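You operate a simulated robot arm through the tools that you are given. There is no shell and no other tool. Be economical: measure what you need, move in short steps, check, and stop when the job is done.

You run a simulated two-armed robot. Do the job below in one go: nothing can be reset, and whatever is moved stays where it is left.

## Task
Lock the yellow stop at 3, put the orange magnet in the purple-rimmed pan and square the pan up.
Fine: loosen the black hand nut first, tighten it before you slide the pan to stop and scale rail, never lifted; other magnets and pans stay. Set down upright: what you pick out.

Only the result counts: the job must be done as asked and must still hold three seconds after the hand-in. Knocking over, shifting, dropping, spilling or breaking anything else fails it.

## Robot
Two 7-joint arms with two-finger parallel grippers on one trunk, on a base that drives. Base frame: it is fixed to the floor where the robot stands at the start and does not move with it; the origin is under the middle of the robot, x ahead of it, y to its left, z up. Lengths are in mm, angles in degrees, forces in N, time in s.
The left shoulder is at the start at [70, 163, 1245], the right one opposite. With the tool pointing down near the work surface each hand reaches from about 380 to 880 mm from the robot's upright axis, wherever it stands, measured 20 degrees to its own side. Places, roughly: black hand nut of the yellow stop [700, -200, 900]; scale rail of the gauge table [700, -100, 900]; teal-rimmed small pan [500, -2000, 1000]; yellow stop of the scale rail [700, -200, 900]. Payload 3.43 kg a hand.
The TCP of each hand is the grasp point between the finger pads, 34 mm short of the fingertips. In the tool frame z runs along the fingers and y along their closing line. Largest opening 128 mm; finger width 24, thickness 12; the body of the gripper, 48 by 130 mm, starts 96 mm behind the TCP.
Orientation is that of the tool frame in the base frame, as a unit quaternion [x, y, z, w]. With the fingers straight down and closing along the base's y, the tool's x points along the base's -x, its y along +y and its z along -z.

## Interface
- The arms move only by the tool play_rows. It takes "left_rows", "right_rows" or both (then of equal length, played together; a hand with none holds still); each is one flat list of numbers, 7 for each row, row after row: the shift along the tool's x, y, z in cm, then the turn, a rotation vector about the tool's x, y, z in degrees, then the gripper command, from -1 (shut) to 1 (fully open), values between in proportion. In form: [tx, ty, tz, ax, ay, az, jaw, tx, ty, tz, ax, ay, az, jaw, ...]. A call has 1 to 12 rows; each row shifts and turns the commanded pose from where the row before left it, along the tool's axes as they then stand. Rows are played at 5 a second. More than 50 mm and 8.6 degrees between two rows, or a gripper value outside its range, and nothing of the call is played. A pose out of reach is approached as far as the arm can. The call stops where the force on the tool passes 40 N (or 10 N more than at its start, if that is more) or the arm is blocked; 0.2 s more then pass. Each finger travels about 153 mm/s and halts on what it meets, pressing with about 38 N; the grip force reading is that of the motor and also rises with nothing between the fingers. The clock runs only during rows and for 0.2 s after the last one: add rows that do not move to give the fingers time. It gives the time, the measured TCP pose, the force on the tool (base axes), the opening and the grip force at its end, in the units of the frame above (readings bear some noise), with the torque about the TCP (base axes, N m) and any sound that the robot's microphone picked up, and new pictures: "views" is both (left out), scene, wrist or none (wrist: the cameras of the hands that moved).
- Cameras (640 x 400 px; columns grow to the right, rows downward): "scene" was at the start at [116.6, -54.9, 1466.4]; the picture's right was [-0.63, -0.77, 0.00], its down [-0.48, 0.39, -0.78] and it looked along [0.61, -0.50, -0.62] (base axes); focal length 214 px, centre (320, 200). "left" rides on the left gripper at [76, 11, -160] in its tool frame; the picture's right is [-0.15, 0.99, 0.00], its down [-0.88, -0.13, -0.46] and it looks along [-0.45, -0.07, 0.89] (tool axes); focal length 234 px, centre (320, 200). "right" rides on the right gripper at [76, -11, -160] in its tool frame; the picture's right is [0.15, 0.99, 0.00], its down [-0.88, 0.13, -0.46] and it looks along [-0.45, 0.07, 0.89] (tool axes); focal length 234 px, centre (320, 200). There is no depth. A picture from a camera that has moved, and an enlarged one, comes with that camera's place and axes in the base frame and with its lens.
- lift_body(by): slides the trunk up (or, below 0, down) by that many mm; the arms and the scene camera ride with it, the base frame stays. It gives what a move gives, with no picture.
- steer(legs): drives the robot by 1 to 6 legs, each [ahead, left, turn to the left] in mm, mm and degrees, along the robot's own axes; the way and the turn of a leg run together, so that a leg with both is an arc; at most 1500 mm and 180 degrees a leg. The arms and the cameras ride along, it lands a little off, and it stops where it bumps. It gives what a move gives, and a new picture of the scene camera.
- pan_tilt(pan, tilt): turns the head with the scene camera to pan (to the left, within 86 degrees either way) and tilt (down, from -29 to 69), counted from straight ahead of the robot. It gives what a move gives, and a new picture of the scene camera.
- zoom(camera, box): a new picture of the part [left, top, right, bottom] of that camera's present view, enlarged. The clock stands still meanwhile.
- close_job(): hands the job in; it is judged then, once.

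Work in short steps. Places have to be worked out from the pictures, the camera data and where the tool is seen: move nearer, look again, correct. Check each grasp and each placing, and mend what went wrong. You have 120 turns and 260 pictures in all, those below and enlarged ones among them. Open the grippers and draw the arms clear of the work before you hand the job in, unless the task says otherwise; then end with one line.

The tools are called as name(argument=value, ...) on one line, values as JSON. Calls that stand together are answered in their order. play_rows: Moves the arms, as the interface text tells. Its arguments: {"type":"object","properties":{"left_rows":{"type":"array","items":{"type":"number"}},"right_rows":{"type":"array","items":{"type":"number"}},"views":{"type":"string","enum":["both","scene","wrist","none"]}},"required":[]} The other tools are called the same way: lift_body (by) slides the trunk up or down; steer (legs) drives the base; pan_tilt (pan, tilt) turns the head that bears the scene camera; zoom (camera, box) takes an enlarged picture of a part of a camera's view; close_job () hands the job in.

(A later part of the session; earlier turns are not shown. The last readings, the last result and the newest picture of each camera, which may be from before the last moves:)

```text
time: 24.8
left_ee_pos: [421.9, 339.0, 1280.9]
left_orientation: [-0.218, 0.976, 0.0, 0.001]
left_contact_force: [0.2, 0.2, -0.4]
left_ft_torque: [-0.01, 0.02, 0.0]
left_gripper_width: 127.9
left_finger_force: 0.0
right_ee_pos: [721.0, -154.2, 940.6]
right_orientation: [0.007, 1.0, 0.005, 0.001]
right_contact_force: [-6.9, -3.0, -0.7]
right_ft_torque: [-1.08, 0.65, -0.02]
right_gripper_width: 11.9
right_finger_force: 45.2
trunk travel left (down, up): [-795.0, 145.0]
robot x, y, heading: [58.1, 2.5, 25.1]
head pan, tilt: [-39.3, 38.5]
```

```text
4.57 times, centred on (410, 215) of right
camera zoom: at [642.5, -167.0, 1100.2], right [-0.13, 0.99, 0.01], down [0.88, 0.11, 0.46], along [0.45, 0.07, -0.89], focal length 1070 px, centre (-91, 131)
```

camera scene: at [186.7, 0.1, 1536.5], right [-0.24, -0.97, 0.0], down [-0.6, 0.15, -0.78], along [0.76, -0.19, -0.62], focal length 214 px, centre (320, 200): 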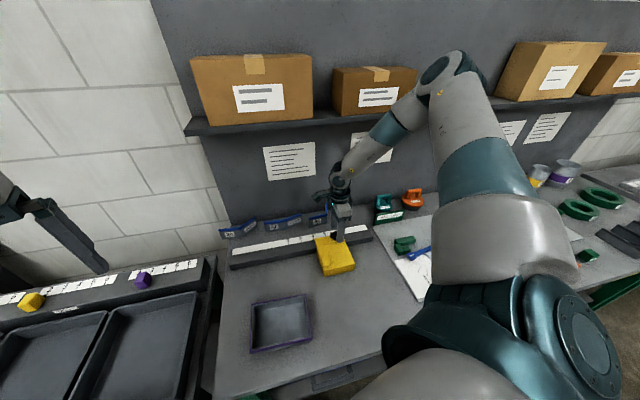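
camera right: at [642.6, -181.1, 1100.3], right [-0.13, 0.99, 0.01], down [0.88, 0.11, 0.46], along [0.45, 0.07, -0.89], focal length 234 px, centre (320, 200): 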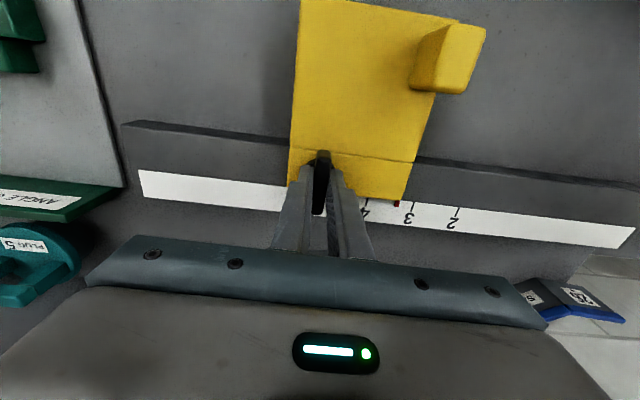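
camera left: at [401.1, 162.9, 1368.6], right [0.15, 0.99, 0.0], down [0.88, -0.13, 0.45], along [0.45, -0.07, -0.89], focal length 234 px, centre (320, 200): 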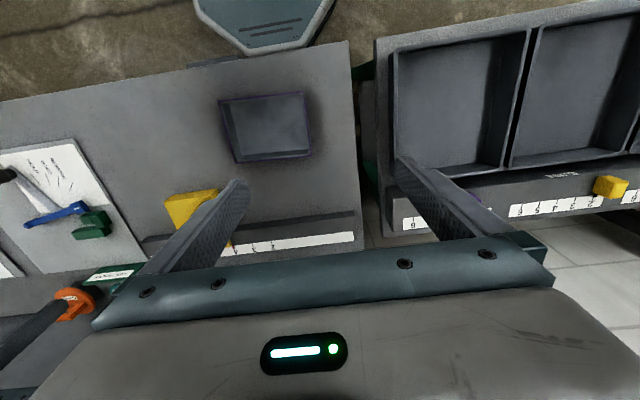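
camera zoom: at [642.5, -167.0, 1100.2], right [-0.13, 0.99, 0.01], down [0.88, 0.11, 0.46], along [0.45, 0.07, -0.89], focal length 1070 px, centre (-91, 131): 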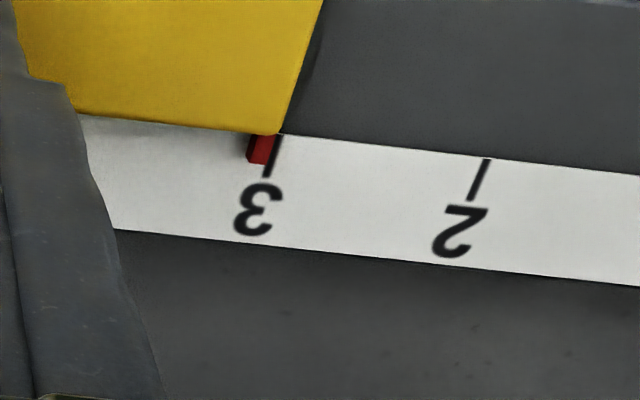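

About 3.3 mm still to go. I move 3.2 mm and check from both cameras.

play_rows(right_rows=[0, 0.32, 0, 0, 0, 0, -1, 0, 0, 0, 0, 0, 0, -1, 0, 0, 0, 0, 0, 0, -1], views="none")

zoom(camera="right", box=[370, 190, 430, 230])

zoom(camera="scene", box=[270, 215, 350, 260])

```text
time: 25.6
left_ee_pos: [421.9, 337.8, 1280.5]
left_orientation: [-0.219, 0.976, 0.0, 0.001]
left_contact_force: [0.1, -0.3, 0.4]
left_ft_torque: [0.01, 0.01, 0.01]
left_gripper_width: 128.2
left_finger_force: 0.1
right_ee_pos: [718.7, -153.7, 941.8]
right_orientation: [0.006, 1.0, 0.003, 0.002]
right_contact_force: [-10.1, -6.5, -4.3]
right_ft_torque: [-1.21, -0.32, -0.03]
right_gripper_width: 11.7
right_finger_force: 45.2
trunk travel left (down, up): [-795.0, 145.0]
robot x, y, heading: [61.3, -2.5, 25.3]
head pan, tilt: [-39.3, 38.5]
```

```text
10.00 times, centred on (400, 210) of right
camera zoom: at [642.6, -165.0, 1100.2], right [-0.13, 0.99, 0.01], down [0.88, 0.11, 0.46], along [0.45, 0.07, -0.89], focal length 2342 px, centre (-480, 100)
```

zoom: 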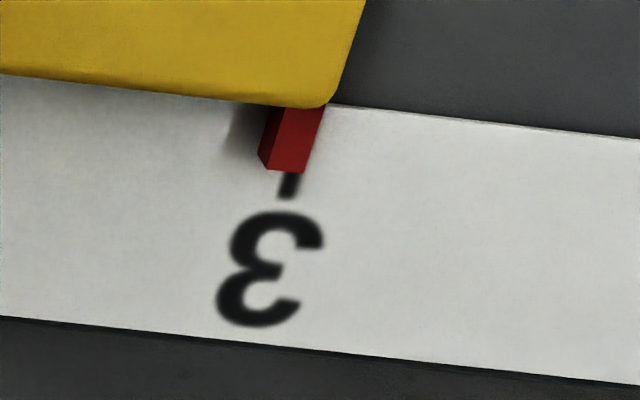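

```text
8.00 times, centred on (310, 238) of scene
camera zoom: at [186.3, -0.9, 1536.5], right [-0.24, -0.97, 0.0], down [-0.6, 0.15, -0.78], along [0.76, -0.19, -0.62], focal length 1716 px, centre (400, -100)
```

zoom: 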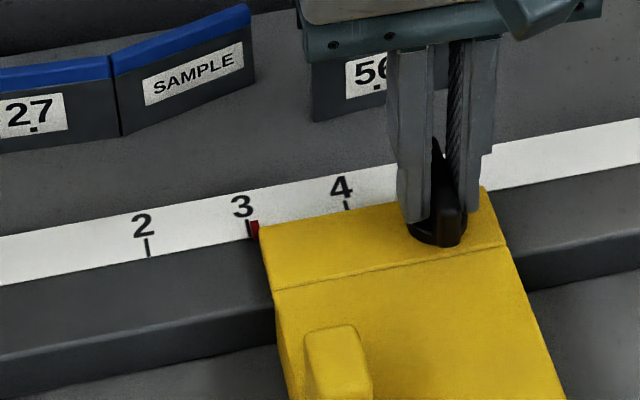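

Reconciling both views (pointer stands ~5 mm above the scale), it's still ≈2.2 mm short. I nudge 2.2 mm, then release and raise to inspect from straight in front.

play_rows(right_rows=[0, 0.22, 0, 0, 0, 0, -1, 0, 0, 0, 0, 0, 0, -1, 0, 0, 0, 0, 0, 0, -0.6, 0, 0, 0, 0, 0, 0, -0.6, 0, 0, -3, 0, 0, 0, -0.6, 0, 4.5, 0, 0, 0, 0, -0.6, 0, 4.8, 0, 0, 0, 0, -0.6, 0, 0, 0, 0, 0, 0, -0.6], views="wrist")

zoom(camera="right", box=[270, 170, 390, 230])

```text
time: 27.4
left_ee_pos: [422.0, 335.1, 1282.0]
left_orientation: [-0.217, 0.976, 0.001, 0.001]
left_contact_force: [0.1, -0.6, 0.3]
left_ft_torque: [0.05, -0.02, -0.02]
left_gripper_width: 128.5
left_finger_force: 0.0
right_ee_pos: [721.5, -58.1, 969.9]
right_orientation: [0.008, 1.0, 0.004, 0.002]
right_contact_force: [-0.2, 0.0, 0.0]
right_ft_torque: [0.04, -0.01, -0.01]
right_gripper_width: 25.3
right_finger_force: 0.0
trunk travel left (down, up): [-795.0, 145.0]
robot x, y, heading: [55.1, 1.0, 25.1]
head pan, tilt: [-39.3, 38.5]
camera right: at [644.0, -70.2, 1129.4], right [-0.13, 0.99, 0.01], down [0.88, 0.11, 0.46], along [0.45, 0.07, -0.89], focal length 234 px, centre (320, 200)
```

right: 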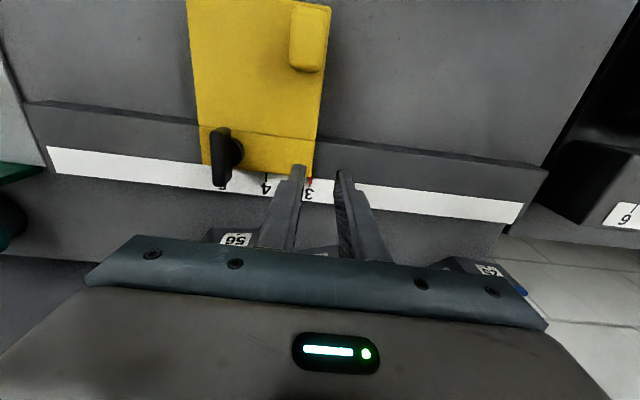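

```text
5.33 times, centred on (330, 200) of right
camera zoom: at [644.0, -70.2, 1129.4], right [-0.13, 0.99, 0.01], down [0.88, 0.11, 0.46], along [0.45, 0.07, -0.89], focal length 1249 px, centre (267, 200)
```

zoom: 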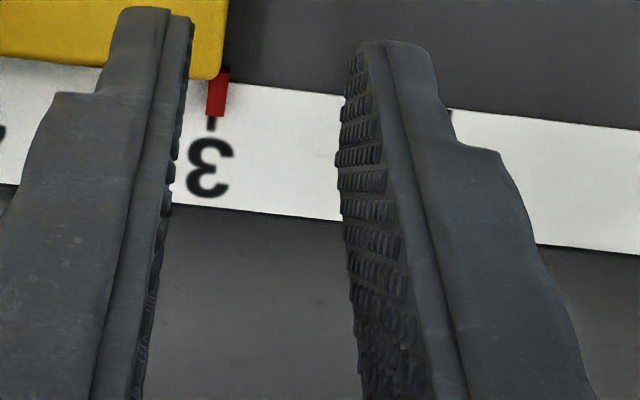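

zoom(camera="right", box=[296, 172, 326, 212])

zoom(camera="scene", box=[285, 220, 345, 255])

```text
10.00 times, centred on (311, 192) of right
camera zoom: at [644.0, -70.2, 1129.4], right [-0.13, 0.99, 0.01], down [0.88, 0.11, 0.46], along [0.45, 0.07, -0.89], focal length 2342 px, centre (410, 280)
```

zoom: 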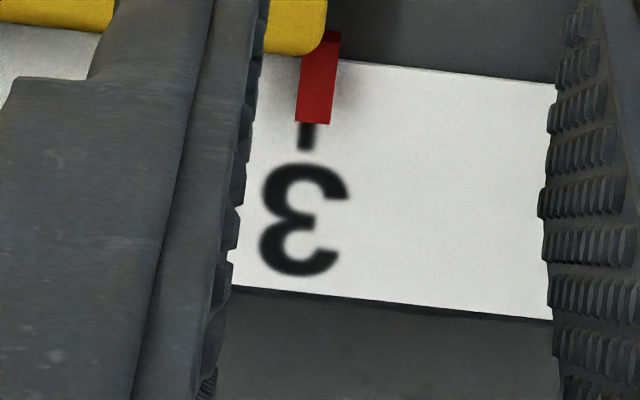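

```text
10.67 times, centred on (315, 238) of scene
camera zoom: at [186.5, -2.4, 1536.5], right [-0.24, -0.97, 0.0], down [-0.6, 0.15, -0.78], along [0.76, -0.19, -0.62], focal length 2288 px, centre (373, -200)
```

zoom: 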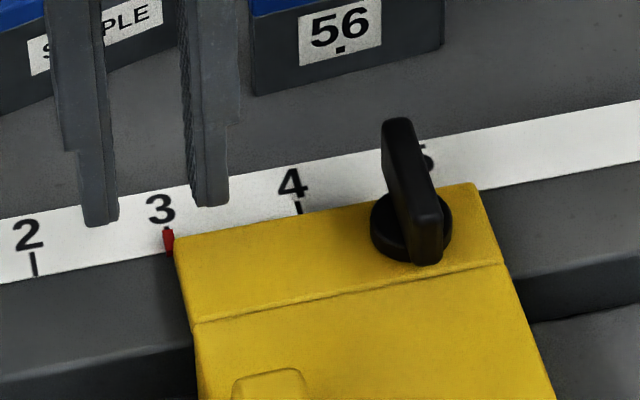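

Pointer is within ≈0.5 mm of 3. I go back, regrip the bar, and begin tightening clockwise.

play_rows(right_rows=[0, -4.8, 0, 0, 0, 0, -0.5, 0, -4.5, 0, 0, 0, 0, -0.5, 0, 0, 0, 0, 0, 0, -0.5, 0, 0, 3, 0, 0, 0, -0.5, 0, 0, 0, 0, 0, 0, -1, 0, 0, 0, 0, 0, 0, -1, 0, 0, 0, 0, 0, 0, -1], views="wrist")

```text
time: 29.0
left_ee_pos: [422.6, 338.6, 1280.1]
left_orientation: [-0.218, 0.976, -0.001, 0.001]
left_contact_force: [-0.2, 0.6, -0.2]
left_ft_torque: [0.03, 0.03, 0.01]
left_gripper_width: 128.1
left_finger_force: 0.0
right_ee_pos: [719.2, -149.7, 940.5]
right_orientation: [0.007, 1.0, 0.004, 0.002]
right_contact_force: [-2.3, 2.2, -2.6]
right_ft_torque: [-1.04, -0.27, 0.01]
right_gripper_width: 11.8
right_finger_force: 45.0
trunk travel left (down, up): [-795.0, 145.0]
robot x, y, heading: [59.0, 2.4, 25.0]
head pan, tilt: [-39.3, 38.5]
camera right: at [642.5, -161.0, 1099.5], right [-0.13, 0.99, 0.01], down [0.88, 0.11, 0.46], along [0.45, 0.07, -0.89], focal length 234 px, centre (320, 200)
```

right: 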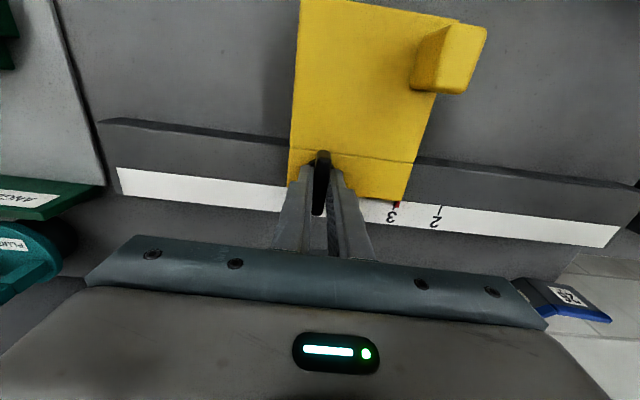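

Gripped. I turn clockwise 80° in small steps.

play_rows(right_rows=[0, 0, 0, 0, 0, 8, -1, 0, 0, 0, 0, 0, 8, -1, 0, 0, 0, 0, 0, 8, -1, 0, 0, 0, 0, 0, 8, -1, 0, 0, 0, 0, 0, 8, -1, 0, 0, 0, 0, 0, 8, -1, 0, 0, 0, 0, 0, 8, -1, 0, 0, 0, 0, 0, 8, -1, 0, 0, 0, 0, 0, 8, -1, 0, 0, 0, 0, 0, 8, -1], views="wrist")

```text
time: 31.2
left_ee_pos: [424.3, 338.8, 1280.8]
left_orientation: [-0.219, 0.976, 0.0, 0.0]
left_contact_force: [0.0, -0.6, -1.0]
left_ft_torque: [0.0, -0.01, -0.02]
left_gripper_width: 128.3
left_finger_force: 0.1
right_ee_pos: [719.1, -148.7, 942.0]
right_orientation: [0.649, 0.761, 0.004, -0.001]
right_contact_force: [-7.4, 4.9, -7.9]
right_ft_torque: [-0.58, 0.68, 0.01]
right_gripper_width: 12.0
right_finger_force: 44.9
trunk travel left (down, up): [-795.0, 145.0]
robot x, y, heading: [60.5, -1.4, 25.1]
head pan, tilt: [-39.3, 38.5]
camera right: at [696.2, -77.7, 1100.3], right [0.95, 0.3, 0.0], down [0.27, -0.85, 0.45], along [0.14, -0.43, -0.89], focal length 234 px, centre (320, 200)
```

right: 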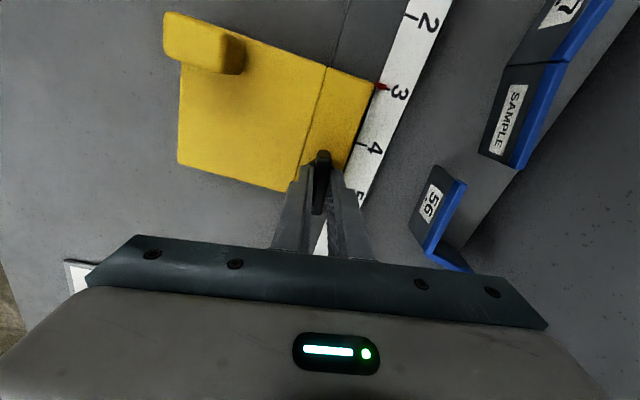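

No resistance yet at ~81°. I continue 9° to the original tight angle.

play_rows(right_rows=[0, 0, 0.05, 0, 0, 4.5, -1, 0, 0, 0, 0, 0, 4.5, -1], views="none")

```text
time: 31.8
left_ee_pos: [423.2, 338.5, 1280.9]
left_orientation: [-0.219, 0.976, 0.0, 0.0]
left_contact_force: [0.2, 0.0, -0.3]
left_ft_torque: [-0.03, 0.04, 0.01]
left_gripper_width: 127.8
left_finger_force: 0.1
right_ee_pos: [718.6, -148.6, 942.3]
right_orientation: [0.707, 0.708, 0.004, -0.001]
right_contact_force: [-4.7, 2.6, -3.4]
right_ft_torque: [-1.39, 0.69, 0.0]
right_gripper_width: 11.7
right_finger_force: 44.7
trunk travel left (down, up): [-795.0, 145.0]
robot x, y, heading: [60.0, -2.9, 25.0]
head pan, tilt: [-39.3, 38.5]
```

Torque about z is still nil; I go on 8° in two-degree-ish steps to find the tight stop.

play_rows(right_rows=[0, 0, 0, 0, 0, 4, -1, 0, 0, 0, 0, 0, 4, -1, 0, 0, 0, 0, 0, 0, -1], views="none")

```text
time: 32.6
left_ee_pos: [424.4, 339.2, 1279.5]
left_orientation: [-0.218, 0.976, 0.0, 0.0]
left_contact_force: [-0.3, -0.2, -0.1]
left_ft_torque: [0.02, -0.01, -0.01]
left_gripper_width: 128.0
left_finger_force: 0.1
right_ee_pos: [720.4, -150.8, 941.6]
right_orientation: [0.754, 0.657, 0.004, -0.002]
right_contact_force: [-1.5, -2.3, 1.0]
right_ft_torque: [-0.53, 0.77, 1.35]
right_gripper_width: 14.2
right_finger_force: 44.8
trunk travel left (down, up): [-795.0, 145.0]
robot x, y, heading: [59.2, -2.1, 25.2]
head pan, tilt: [-39.3, 38.5]
```

Torque 1.35 N·m and slight slip: tight stop reached. I open, rise 60 mm and inspect the pointer.

play_rows(right_rows=[0, 0, 0, 0, 0, 0, -0.4, 0, 0, 0, 0, 0, 0, -0.4, 0, 0, -3, 0, 0, 0, -0.4, 0, 0, -3, 0, 0, 0, -0.4, 0, 0, 0, 0, 0, -8, -0.4, 0, 0, 0, 0, 0, 0, -0.4], views="wrist")

zoom(camera="right", box=[330, 50, 420, 110])

zoom(camera="scene", box=[285, 220, 345, 255])

```text
time: 34.0
left_ee_pos: [423.9, 338.4, 1279.1]
left_orientation: [-0.219, 0.976, 0.0, 0.0]
left_contact_force: [0.5, 0.5, -0.1]
left_ft_torque: [-0.01, 0.02, 0.01]
left_gripper_width: 128.2
left_finger_force: 0.1
right_ee_pos: [722.1, -149.7, 1000.5]
right_orientation: [0.706, 0.708, 0.004, -0.001]
right_contact_force: [-1.0, -0.3, -0.1]
right_ft_torque: [-0.01, -0.01, -0.01]
right_gripper_width: 38.4
right_finger_force: 0.1
trunk travel left (down, up): [-795.0, 145.0]
robot x, y, heading: [60.7, -2.4, 25.1]
head pan, tilt: [-39.3, 38.5]
camera right: at [708.2, -75.8, 1160.2], right [0.99, 0.15, 0.0], down [0.13, -0.88, 0.45], along [0.07, -0.44, -0.89], focal length 234 px, centre (320, 200)
```

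right: 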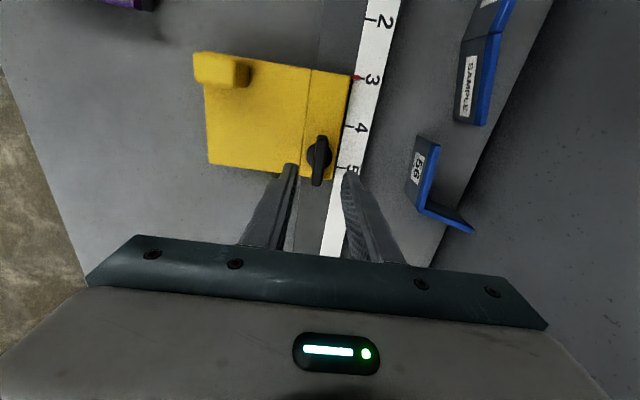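

```text
6.67 times, centred on (375, 80) of right
camera zoom: at [708.2, -75.8, 1160.2], right [0.99, 0.15, 0.0], down [0.13, -0.88, 0.45], along [0.07, -0.44, -0.89], focal length 1561 px, centre (-47, 1000)
```

zoom: 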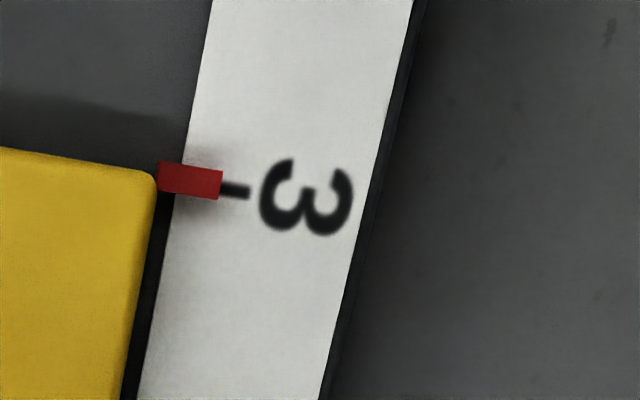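

```text
10.67 times, centred on (315, 238) of scene
camera zoom: at [187.3, 0.2, 1536.4], right [-0.24, -0.97, 0.0], down [-0.6, 0.15, -0.78], along [0.76, -0.19, -0.62], focal length 2288 px, centre (373, -200)
```

zoom: 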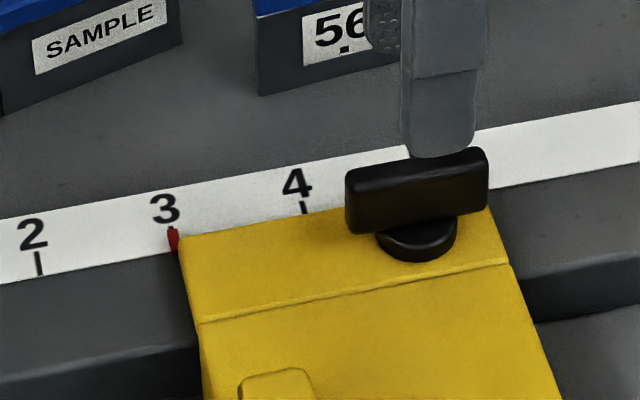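

Pointer at 3 and locked, bar back along y. Now I raise the right hand, unwind its turn, and withdraw it.

play_rows(right_rows=[0, 0, -4.5, 0, 0, 0, 1, 0, 0, -4.5, 0, 0, 0, 1, 0, 0, 0, 0, 0, -8.5, 1, 0, 0, 0, 0, 0, -8.5, 1, 0, 0, 0, 0, 0, -8.5, 1, 0, 0, 0, 0, 0, -8.5, 1, 0, 0, 0, 0, 0, -8.5, 1, 0, 0, 0, 0, 0, -8.5, 1, 0, 0, 0, 0, 0, -8.5, 1, 0, 0, 0, 0, 0, -8.5, 1, 0, 0, 0, 0, 0, -8.5, 1, 0, 0, 0, 0, 0, -8.5, 1], views="none")

play_rows(right_rows=[4, -2, 0, 0, 0, 0, 1, 4, -2, 0, 0, 0, 0, 1, 4, -2, 0, 0, 0, 0, 1, 4, -2, 0, 0, 0, 0, 1, 4, -2, 0, 0, 0, 0, 1, 0, 0, -4, 0, 0, 0, 1], views="scene")

```text
time: 36.6
left_ee_pos: [424.0, 337.6, 1280.4]
left_orientation: [-0.218, 0.976, 0.0, 0.0]
left_contact_force: [0.2, -0.6, 0.8]
left_ft_torque: [0.01, -0.02, -0.02]
left_gripper_width: 128.1
left_finger_force: 0.1
right_ee_pos: [720.2, -150.3, 1091.7]
right_orientation: [0.041, 0.999, 0.004, 0.003]
right_contact_force: [0.1, 0.0, 0.4]
right_ft_torque: [0.0, 0.0, 0.03]
right_gripper_width: 128.0
right_finger_force: 0.2
trunk travel left (down, up): [-795.0, 145.0]
robot x, y, heading: [57.7, 1.1, 25.3]
head pan, tilt: [-39.3, 38.5]
```

```text
time: 38.0
left_ee_pos: [424.6, 339.5, 1280.6]
left_orientation: [-0.218, 0.976, -0.001, -0.001]
left_contact_force: [-0.2, 0.2, 0.2]
left_ft_torque: [-0.01, -0.02, 0.0]
left_gripper_width: 128.0
left_finger_force: 0.2
right_ee_pos: [531.7, -233.8, 1129.1]
right_orientation: [0.042, 0.999, 0.003, 0.001]
right_contact_force: [0.4, 0.5, 0.6]
right_ft_torque: [-0.02, 0.0, 0.01]
right_gripper_width: 127.8
right_finger_force: 0.2
right hand out of reach, approached as far as the arm can: row 5
trunk travel left (down, up): [-795.0, 145.0]
robot x, y, heading: [56.7, 3.4, 25.1]
head pan, tilt: [-39.3, 38.5]
camera scene: at [187.1, 1.6, 1536.4], right [-0.24, -0.97, 0.0], down [-0.6, 0.15, -0.78], along [0.76, -0.19, -0.62], focal length 214 px, centre (320, 200)
```

scene: 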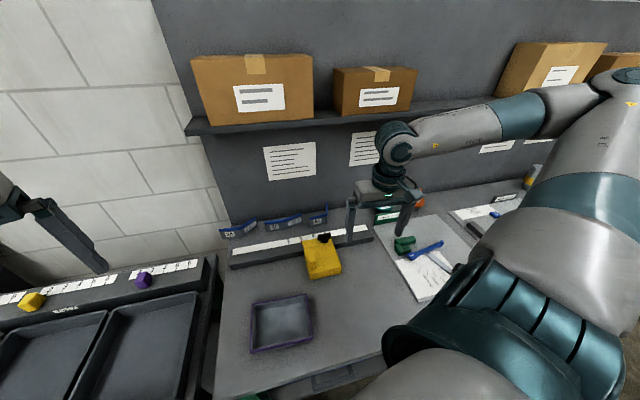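

I back up 60 mm, straighten the heading and slide 470 mm to the right, towards the magnets.

steer(legs=[[-60, 0, -25], [0, -480, 0]])

```text
time: 42.2
left_ee_pos: [479.3, -345.4, 1281.0]
left_orientation: [-0.003, 1.0, 0.0, 0.0]
left_contact_force: [0.8, 0.1, 0.9]
left_ft_torque: [-0.02, 0.01, 0.02]
left_gripper_width: 128.2
left_finger_force: 0.1
right_ee_pos: [337.6, -912.9, 1128.8]
right_orientation: [0.256, 0.967, 0.003, 0.003]
right_contact_force: [0.8, 0.1, -0.5]
right_ft_torque: [0.01, -0.01, 0.01]
right_gripper_width: 128.0
right_finger_force: 0.0
trunk travel left (down, up): [-795.0, 145.0]
robot x, y, heading: [3.4, -500.0, 0.6]
head pan, tilt: [-39.3, 38.5]
camera scene: at [122.2, -553.3, 1536.5], right [-0.63, -0.78, 0.0], down [-0.48, 0.39, -0.78], along [0.61, -0.49, -0.62], focal length 214 px, centre (320, 200)
```

scene: 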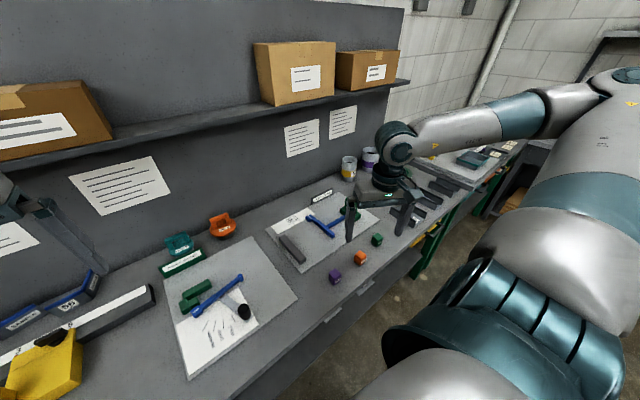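

I look with the right camera and zoom the scene on the magnets.

zoom(camera="right", box=[0, 0, 640, 400])

zoom(camera="scene", box=[320, 220, 400, 290])

```text
1.00 times, centred on (320, 200) of right (not enlarged: the box is as wide or as high as the picture)
camera zoom: at [264.5, -885.9, 1286.4], right [0.36, 0.93, 0.01], down [0.83, -0.32, 0.46], along [0.43, -0.16, -0.89], focal length 234 px, centre (320, 200)
```

zoom: 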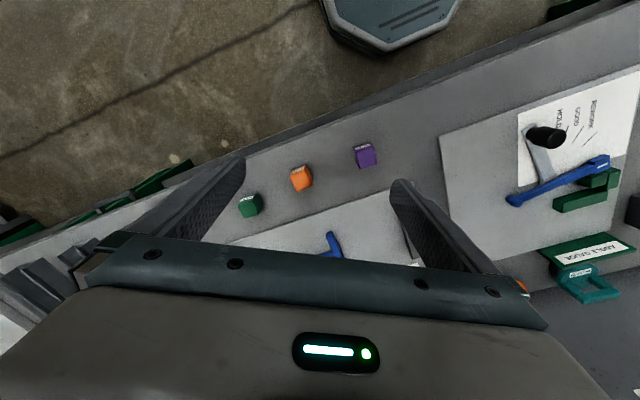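

```text
5.71 times, centred on (360, 255) of scene
camera zoom: at [122.2, -553.3, 1536.5], right [-0.63, -0.78, 0.0], down [-0.48, 0.39, -0.78], along [0.61, -0.49, -0.62], focal length 1226 px, centre (91, -114)
```

zoom: 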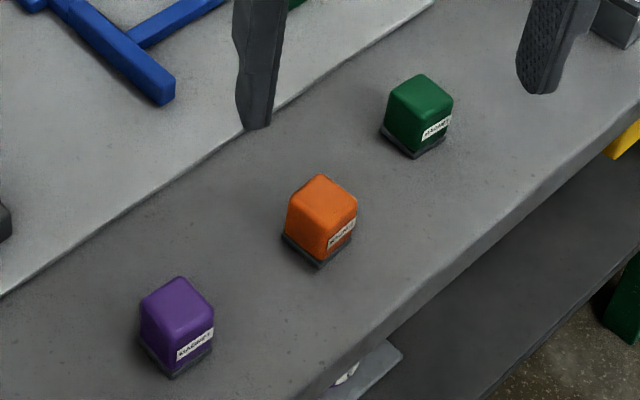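

Orange magnet centre ≈(410,-977,870). I unwind the wrist and move above it, z≈1000.

play_rows(right_rows=[0, 0, 1.5, 0, 0, -7.5, 1, 0, 0, 1.5, 0, 0, -7.5, 1, 0, 0, 1.5, 0, 0, -7.5, 1, 0, 0, 1.5, 0, 0, -7.5, 1, -2.43, -2.13, 2, 0, 0, 0, 1, -2.43, -2.13, 2, 0, 0, 0, 1, -2.43, -2.13, 2, 0, 0, 0, 1, 0, 0, 0, 0, 0, 0, 1])

zoom(camera="right", box=[220, 80, 420, 220])

```text
time: 44.0
left_ee_pos: [477.9, -346.5, 1280.1]
left_orientation: [-0.003, 1.0, 0.0, -0.001]
left_contact_force: [0.1, 0.7, -0.6]
left_ft_torque: [0.02, -0.02, 0.0]
left_gripper_width: 128.2
left_finger_force: 0.1
right_ee_pos: [410.6, -975.2, 1006.4]
right_orientation: [-0.004, 1.0, 0.003, 0.003]
right_contact_force: [0.6, 1.3, -0.1]
right_ft_torque: [-0.01, -0.01, -0.03]
right_gripper_width: 128.1
right_finger_force: 0.2
trunk travel left (down, up): [-795.0, 145.0]
robot x, y, heading: [9.5, -501.6, 0.4]
head pan, tilt: [-39.3, 38.5]
camera scene: at [121.6, -554.5, 1536.5], right [-0.63, -0.78, 0.0], down [-0.48, 0.39, -0.78], along [0.61, -0.49, -0.62], focal length 214 px, centre (320, 200)
camera right: at [333.9, -988.4, 1164.4], right [-0.15, 0.99, 0.0], down [0.88, 0.13, 0.46], along [0.46, 0.07, -0.89], focal length 234 px, centre (320, 200)
```

scene: 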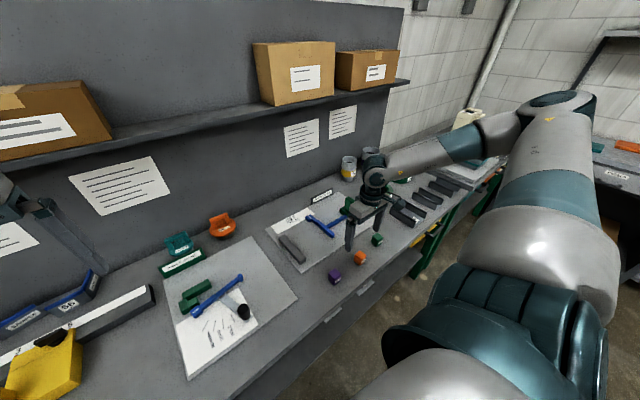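
right: 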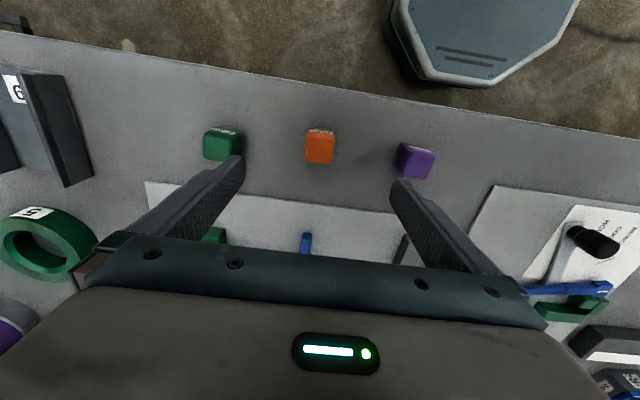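

```text
2.86 times, centred on (320, 150) of right
camera zoom: at [333.9, -988.4, 1164.4], right [-0.15, 0.99, 0.0], down [0.88, 0.13, 0.46], along [0.46, 0.07, -0.89], focal length 669 px, centre (320, 343)
```

zoom: 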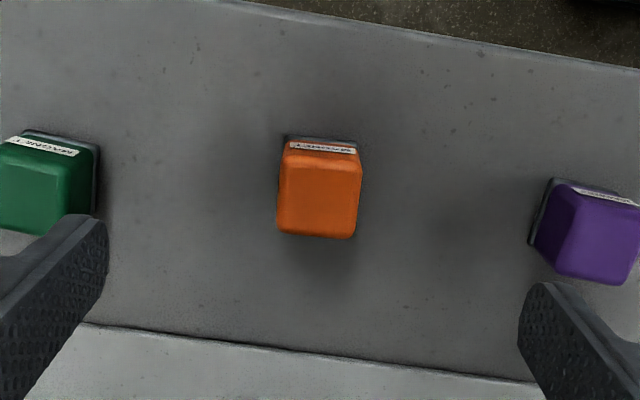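

Magnet is axis-aligned at ≈(408,-977). I descend to z≈900 with jaws at 80 mm and look.

play_rows(right_rows=[0.25, -0.15, 3.5, 0, 0, 0, 0.25, 0, 0, 3.5, 0, 0, 0, 0.25, 0, 0, 3.6, 0, 0, 0, 0.25, 0, 0, 0, 0, 0, 0, 0.25], views="wrist")

zoom(camera="scene", box=[320, 220, 400, 290])

```text
time: 45.0
left_ee_pos: [478.4, -346.2, 1280.7]
left_orientation: [-0.003, 1.0, 0.0, 0.0]
left_contact_force: [0.6, -0.3, -0.4]
left_ft_torque: [0.0, 0.0, 0.01]
left_gripper_width: 128.0
left_finger_force: 0.0
right_ee_pos: [409.2, -975.7, 900.6]
right_orientation: [-0.005, 1.0, 0.003, 0.003]
right_contact_force: [-0.5, 0.5, 0.1]
right_ft_torque: [-0.01, -0.02, 0.0]
right_gripper_width: 79.8
right_finger_force: 0.1
trunk travel left (down, up): [-795.0, 145.0]
robot x, y, heading: [7.1, -499.2, 0.5]
head pan, tilt: [-39.3, 38.5]
camera right: at [332.4, -989.3, 1057.8], right [-0.15, 0.99, 0.0], down [0.88, 0.13, 0.46], along [0.46, 0.07, -0.89], focal length 234 px, centre (320, 200)
```

right: 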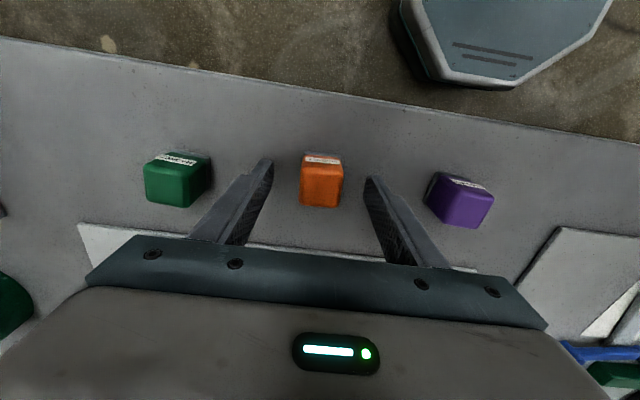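

```text
5.71 times, centred on (360, 255) of scene
camera zoom: at [121.6, -554.5, 1536.5], right [-0.63, -0.78, 0.0], down [-0.48, 0.39, -0.78], along [0.61, -0.49, -0.62], focal length 1226 px, centre (91, -114)
```

zoom: 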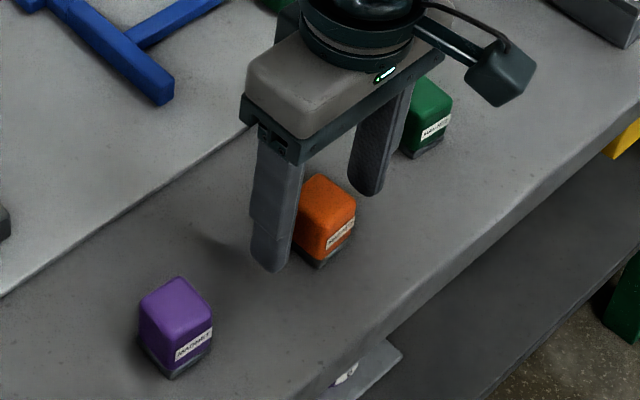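

Magnet is centred between the fingers. I lower 8 mm and close.

play_rows(right_rows=[0.15, 0, 0.4, 0, 0, 0, 0.25, 0, 0, 0.4, 0, 0, 0, 0.25, 0, 0, 0, 0, 0, 0, -0.3, 0, 0, 0, 0, 0, 0, -1, 0, 0, 0, 0, 0, 0, -1, 0, 0, 0, 0, 0, 0, -1], views="wrist")

zoom(camera="scene", box=[320, 220, 400, 290])

```text
time: 46.4
left_ee_pos: [478.3, -345.9, 1280.0]
left_orientation: [-0.002, 1.0, 0.0, 0.0]
left_contact_force: [1.0, 0.2, -0.5]
left_ft_torque: [0.02, 0.01, 0.01]
left_gripper_width: 127.9
left_finger_force: 0.1
right_ee_pos: [408.0, -974.6, 893.4]
right_orientation: [-0.003, 1.0, 0.002, 0.002]
right_contact_force: [1.2, 0.2, 0.2]
right_ft_torque: [0.0, -0.01, 0.0]
right_gripper_width: 32.7
right_finger_force: 38.3
trunk travel left (down, up): [-795.0, 145.0]
robot x, y, heading: [8.5, -503.8, 0.8]
head pan, tilt: [-39.3, 38.5]
camera right: at [330.9, -989.6, 1050.9], right [-0.15, 0.99, 0.0], down [0.88, 0.13, 0.46], along [0.46, 0.07, -0.89], focal length 234 px, centre (320, 200)
```

right: 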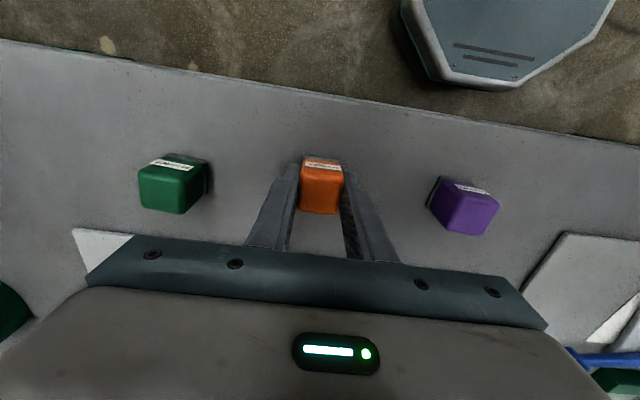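

```text
5.71 times, centred on (360, 255) of scene
camera zoom: at [122.3, -554.5, 1536.4], right [-0.63, -0.78, 0.0], down [-0.48, 0.39, -0.78], along [0.61, -0.49, -0.62], focal length 1226 px, centre (91, -114)
```

zoom: 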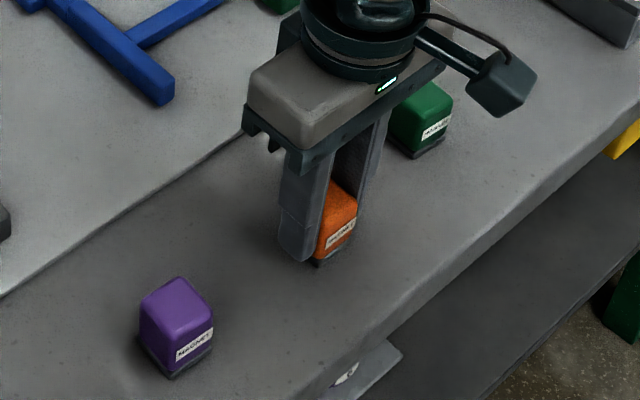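

Gripped, 32.7 mm. I lift gently and check.

play_rows(right_rows=[0, 0, -0.5, 0, 0, 0, -1, 0, 0, -1, 0, 0, 0, -1, 0, 0, -3, 0, 0, 0, -1, 0, 0, -4.5, 0, 0, 0, -1, 0, 0, -4.5, 0, 0, 0, -1, 0, 0, -4.5, 0, 0, 0, -1], views="both")

zoom(camera="scene", box=[310, 180, 410, 290])

```text
time: 47.8
left_ee_pos: [477.8, -345.4, 1280.4]
left_orientation: [-0.003, 1.0, 0.001, 0.0]
left_contact_force: [-0.6, -0.4, 0.2]
left_ft_torque: [0.01, -0.02, 0.01]
left_gripper_width: 127.9
left_finger_force: 0.0
right_ee_pos: [406.5, -976.3, 1076.2]
right_orientation: [-0.004, 1.0, 0.003, 0.003]
right_contact_force: [0.1, 0.5, -1.0]
right_ft_torque: [0.0, 0.01, 0.03]
right_gripper_width: 33.1
right_finger_force: 38.0
trunk travel left (down, up): [-795.0, 145.0]
robot x, y, heading: [5.2, -500.1, 0.4]
head pan, tilt: [-39.3, 38.5]
camera scene: at [120.9, -554.2, 1536.5], right [-0.63, -0.78, 0.0], down [-0.48, 0.39, -0.78], along [0.61, -0.49, -0.62], focal length 214 px, centre (320, 200)
camera right: at [329.3, -990.7, 1234.0], right [-0.15, 0.99, 0.01], down [0.88, 0.13, 0.46], along [0.46, 0.08, -0.89], focal length 234 px, centre (320, 200)
```

scene: 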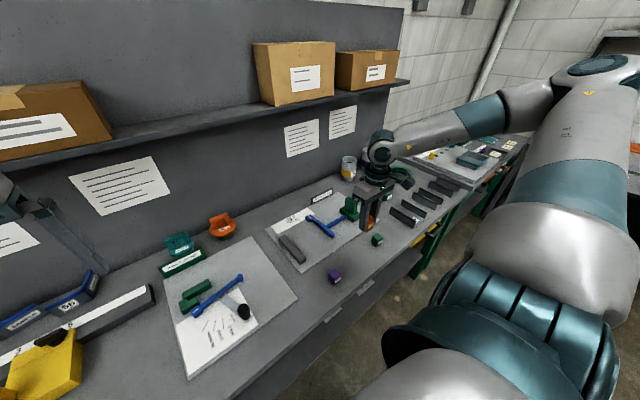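
right: 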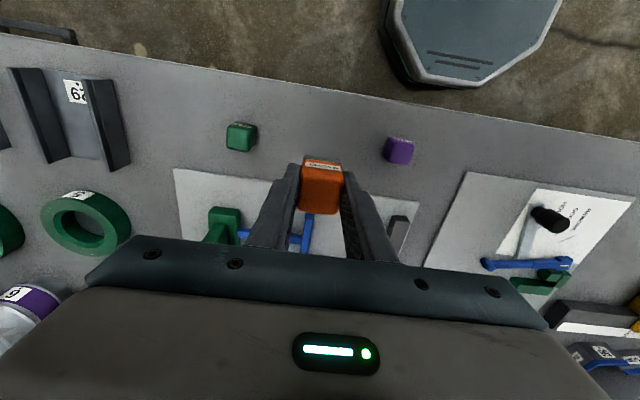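

```text
3.64 times, centred on (360, 235) of scene
camera zoom: at [120.9, -554.2, 1536.5], right [-0.63, -0.78, 0.0], down [-0.48, 0.39, -0.78], along [0.61, -0.49, -0.62], focal length 780 px, centre (174, 73)
```

zoom: 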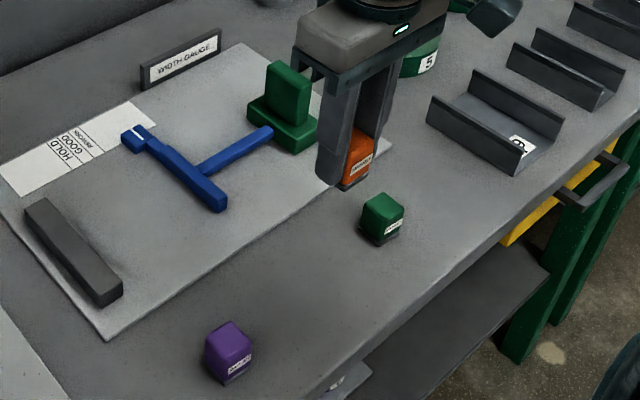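

The magnet (with its foot) is held. I drive 800 mm left, back toward the pan.

steer(legs=[[0, 800, 0]])

zoom(camera="right", box=[0, 0, 640, 400])

```text
time: 52.1
left_ee_pos: [476.5, 448.7, 1279.8]
left_orientation: [-0.001, 1.0, 0.0, -0.001]
left_contact_force: [-0.1, -0.5, 0.2]
left_ft_torque: [0.01, -0.02, 0.02]
left_gripper_width: 128.0
left_finger_force: 0.0
right_ee_pos: [401.8, -182.1, 1074.6]
right_orientation: [0.0, 1.0, 0.003, 0.003]
right_contact_force: [-0.3, -0.5, -0.8]
right_ft_torque: [0.02, -0.01, -0.05]
right_gripper_width: 33.2
right_finger_force: 38.0
trunk travel left (down, up): [-795.0, 145.0]
robot x, y, heading: [2.5, 296.9, 0.1]
head pan, tilt: [-39.3, 38.5]
camera scene: at [119.5, 242.4, 1536.4], right [-0.63, -0.77, 0.0], down [-0.48, 0.4, -0.78], along [0.61, -0.5, -0.62], focal length 214 px, centre (320, 200)
```

scene: 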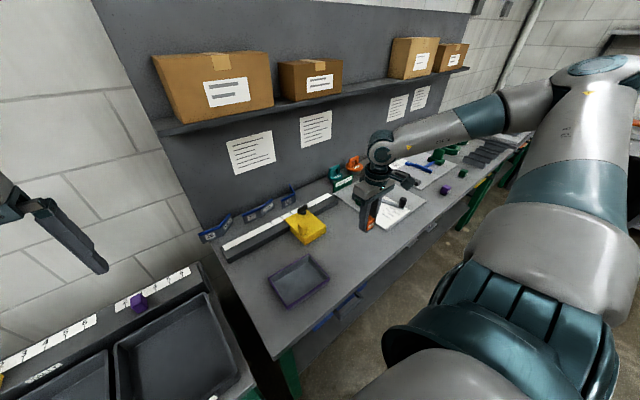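

```text
1.00 times, centred on (320, 200) of right (not enlarged: the box is as wide or as high as the picture)
camera zoom: at [324.9, -195.4, 1232.9], right [-0.15, 0.99, 0.01], down [0.88, 0.13, 0.46], along [0.46, 0.07, -0.89], focal length 234 px, centre (320, 200)
```

zoom: 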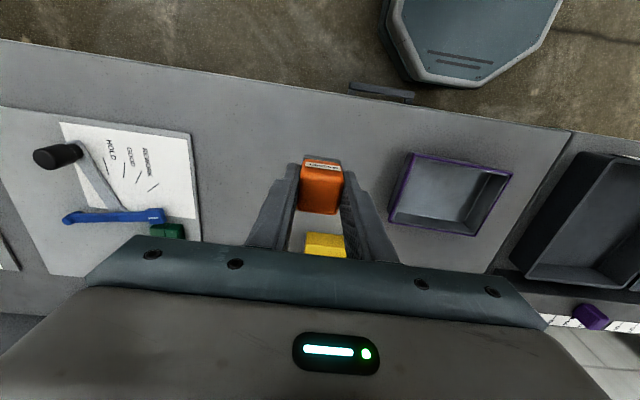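

Pan centre ≈(470,51). I carry the magnet over it at height.

play_rows(right_rows=[-1.15, 3.87, 0, 0, 0, 0, -1, -1.15, 3.87, 0, 0, 0, 0, -1, -1.15, 3.87, 0, 0, 0, 0, -1, -1.15, 3.87, 0, 0, 0, 0, -1, -1.15, 3.87, 0, 0, 0, 0, -1, -1.15, 3.87, 0, 0, 0, 0, -1, 0, 0, 0, 0, 0, 0, -1])

zoom(camera="scene", box=[230, 190, 370, 320])

```text
time: 53.7
left_ee_pos: [476.3, 449.1, 1280.5]
left_orientation: [-0.001, 1.0, 0.001, 0.0]
left_contact_force: [0.2, -0.2, 0.1]
left_ft_torque: [-0.01, -0.04, -0.01]
left_gripper_width: 128.2
left_finger_force: 0.0
right_ee_pos: [473.2, 50.5, 1078.7]
right_orientation: [0.0, 1.0, 0.004, 0.002]
right_contact_force: [-0.6, -0.5, -0.3]
right_ft_torque: [0.0, 0.01, 0.02]
right_gripper_width: 32.8
right_finger_force: 38.0
trunk travel left (down, up): [-795.0, 145.0]
robot x, y, heading: [1.7, 296.6, 0.2]
head pan, tilt: [-39.3, 38.5]
camera scene: at [119.0, 242.0, 1536.4], right [-0.63, -0.77, 0.0], down [-0.48, 0.4, -0.78], along [0.61, -0.49, -0.62], focal length 214 px, centre (320, 200)
camera right: at [394.4, 36.8, 1237.0], right [-0.15, 0.99, 0.01], down [0.88, 0.13, 0.46], along [0.46, 0.07, -0.89], focal length 234 px, centre (320, 200)
```

scene: 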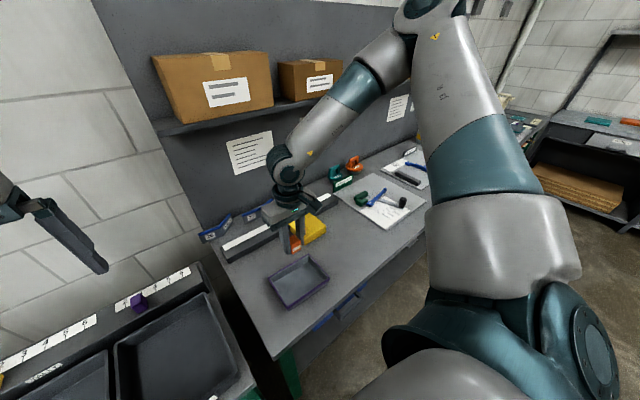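
right: 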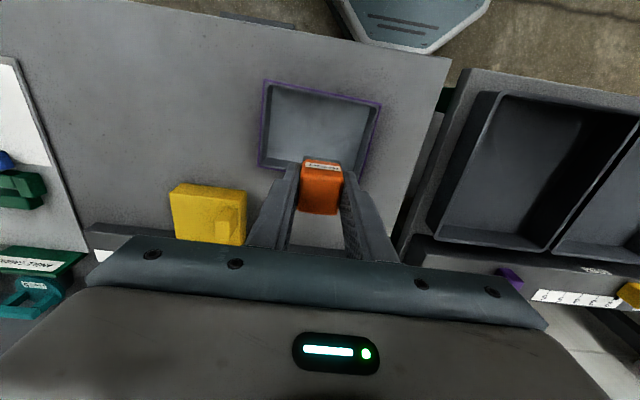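

```text
3.08 times, centred on (300, 255) of scene
camera zoom: at [119.0, 242.0, 1536.4], right [-0.63, -0.77, 0.0], down [-0.48, 0.4, -0.78], along [0.61, -0.49, -0.62], focal length 660 px, centre (382, 31)
```

zoom: 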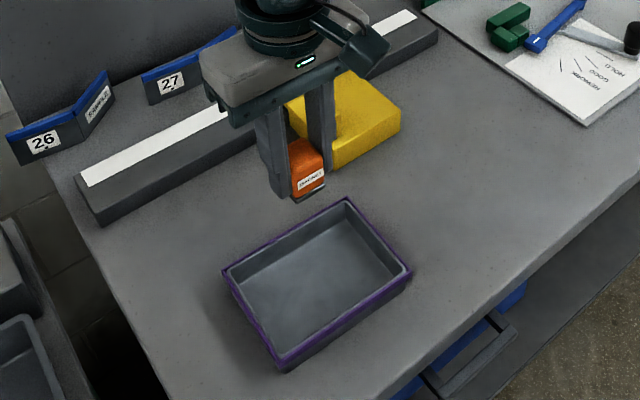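

Pan spans roughly x 413–534, y −30…130, centre (473,50), nearly aligned. I lower the magnet over the centre to z≈912.

play_rows(right_rows=[0, 0, 4.2, 0, 0, 0, -1, 0, 0, 4.2, 0, 0, 0, -1, 0, 0, 4.2, 0, 0, 0, -1, 0, 0, 3.9, 0, 0, 0, -1, 0, 0, 0, 0, 0, 0, -1], views="wrist")

zoom(camera="scene", box=[250, 210, 350, 320])

```text
time: 54.9
left_ee_pos: [477.0, 448.9, 1280.1]
left_orientation: [-0.001, 1.0, 0.001, 0.0]
left_contact_force: [-0.7, 0.0, 0.2]
left_ft_torque: [-0.03, -0.01, 0.03]
left_gripper_width: 127.9
left_finger_force: 0.1
right_ee_pos: [469.5, 38.2, 930.9]
right_orientation: [0.0, 1.0, 0.003, 0.003]
right_contact_force: [0.3, -0.3, -0.9]
right_ft_torque: [0.0, 0.0, 0.01]
right_gripper_width: 33.0
right_finger_force: 37.7
right hand out of reach, approached as far as the arm can: row 4
trunk travel left (down, up): [-795.0, 145.0]
robot x, y, heading: [6.4, 297.2, 0.2]
head pan, tilt: [-39.3, 38.5]
camera right: at [392.4, 24.5, 1087.9], right [-0.15, 0.99, 0.01], down [0.88, 0.13, 0.46], along [0.46, 0.07, -0.89], focal length 234 px, centre (320, 200)
```

right: 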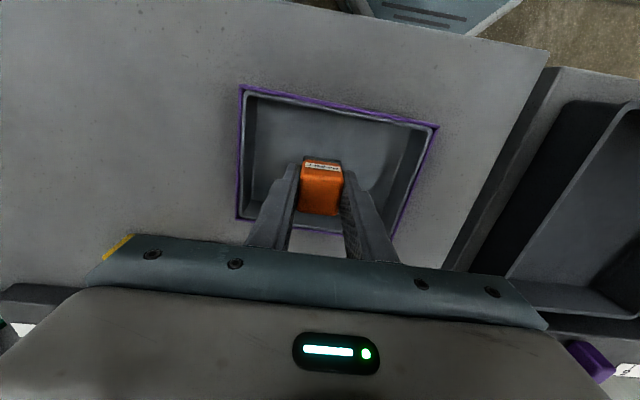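

```text
3.64 times, centred on (300, 265) of scene
camera zoom: at [118.9, 243.4, 1536.5], right [-0.63, -0.77, 0.0], down [-0.48, 0.39, -0.78], along [0.61, -0.5, -0.62], focal length 780 px, centre (393, -36)
```

zoom: 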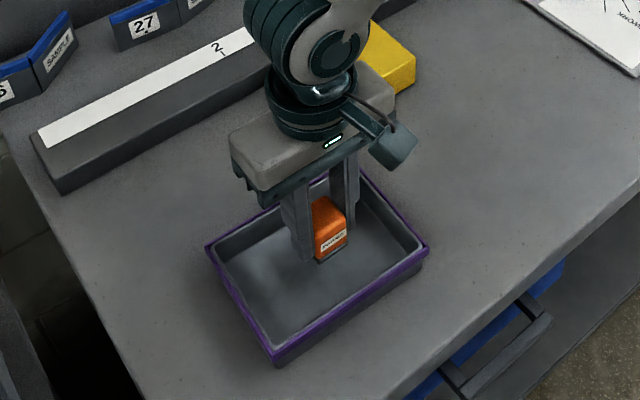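

Reach-limited at z 931; I use the trunk to lower 22 mm, then finish with small steps.

lift_body(by=-22)

play_rows(right_rows=[0, 0, 0.3, 0, 0, 0, -1, 0, 0, 0.3, 0, 0, 0, -1], views="none")

zoom(camera="scene", box=[270, 225, 340, 295])

```text
time: 55.5
left_ee_pos: [477.6, 448.9, 1260.0]
left_orientation: [-0.001, 1.0, 0.0, 0.0]
left_contact_force: [0.1, -0.8, 0.4]
left_ft_torque: [0.04, 0.01, 0.02]
left_gripper_width: 127.7
left_finger_force: 0.0
right_ee_pos: [470.4, 37.4, 908.2]
right_orientation: [0.0, 1.0, 0.003, 0.004]
right_contact_force: [-0.2, -0.3, -0.6]
right_ft_torque: [0.02, -0.02, -0.01]
right_gripper_width: 33.1
right_finger_force: 38.0
trunk travel left (down, up): [-773.0, 167.0]
robot x, y, heading: [5.1, 300.4, -0.2]
head pan, tilt: [-39.3, 38.5]
```

```text
time: 56.1
left_ee_pos: [478.3, 449.3, 1257.9]
left_orientation: [0.0, 1.0, 0.0, -0.001]
left_contact_force: [-0.1, -0.6, 0.1]
left_ft_torque: [0.0, -0.01, 0.0]
left_gripper_width: 128.2
left_finger_force: 0.1
right_ee_pos: [468.9, 35.0, 904.6]
right_orientation: [0.001, 1.0, 0.004, 0.004]
right_contact_force: [-0.5, -0.2, -0.5]
right_ft_torque: [0.03, -0.03, 0.0]
right_gripper_width: 32.9
right_finger_force: 38.3
right hand out of reach, approached as far as the arm can: row 2
trunk travel left (down, up): [-773.0, 167.0]
robot x, y, heading: [1.3, 300.1, -0.1]
head pan, tilt: [-39.3, 38.5]
```

```text
5.71 times, centred on (305, 260) of scene
camera zoom: at [119.4, 243.1, 1514.4], right [-0.63, -0.77, 0.0], down [-0.48, 0.39, -0.78], along [0.61, -0.5, -0.62], focal length 1226 px, centre (406, -143)
```

zoom: 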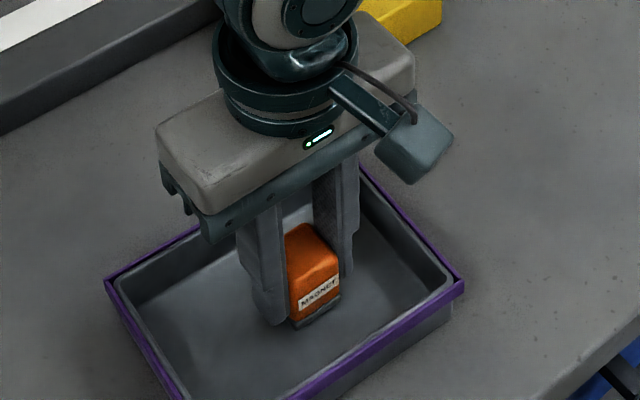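

Not touching yet; lower by trunk in small steps.

lift_body(by=-4)

```text
time: 56.7
left_ee_pos: [478.4, 448.3, 1254.5]
left_orientation: [0.0, 1.0, 0.0, -0.001]
left_contact_force: [0.3, 0.2, -0.2]
left_ft_torque: [-0.02, -0.03, -0.01]
left_gripper_width: 127.8
left_finger_force: 0.2
right_ee_pos: [469.3, 35.0, 900.7]
right_orientation: [0.0, 1.0, 0.004, 0.003]
right_contact_force: [1.2, -0.2, -1.1]
right_ft_torque: [0.02, -0.05, 0.01]
right_gripper_width: 32.8
right_finger_force: 38.3
trunk travel left (down, up): [-769.0, 171.0]
robot x, y, heading: [4.1, 297.1, 0.0]
head pan, tilt: [-39.3, 38.5]
```

lift_body(by=-2)

```text
time: 57.2
left_ee_pos: [477.4, 449.5, 1253.0]
left_orientation: [-0.001, 1.0, -0.001, 0.0]
left_contact_force: [0.2, -0.4, 0.0]
left_ft_torque: [-0.02, 0.02, 0.02]
left_gripper_width: 127.9
left_finger_force: 0.1
right_ee_pos: [468.8, 34.3, 898.7]
right_orientation: [0.0, 1.0, 0.004, 0.003]
right_contact_force: [-0.4, -0.6, -0.2]
right_ft_torque: [0.0, 0.03, 0.04]
right_gripper_width: 33.0
right_finger_force: 38.2
trunk travel left (down, up): [-767.0, 173.0]
robot x, y, heading: [3.6, 300.6, 0.0]
head pan, tilt: [-39.3, 38.5]
```

No contact force yet; another 1.5 mm.

lift_body(by=-1.5)

```text
time: 57.7
left_ee_pos: [476.6, 449.4, 1250.3]
left_orientation: [0.0, 1.0, -0.001, 0.0]
left_contact_force: [-0.1, 0.4, -0.2]
left_ft_torque: [0.01, 0.04, 0.0]
left_gripper_width: 128.1
left_finger_force: 0.0
right_ee_pos: [469.7, 34.4, 897.7]
right_orientation: [0.0, 1.0, 0.004, 0.003]
right_contact_force: [-0.4, 0.8, -1.0]
right_ft_torque: [-0.02, 0.04, -0.01]
right_gripper_width: 33.0
right_finger_force: 38.0
trunk travel left (down, up): [-766.0, 174.0]
robot x, y, heading: [4.6, 298.3, 0.2]
head pan, tilt: [-39.3, 38.5]
```

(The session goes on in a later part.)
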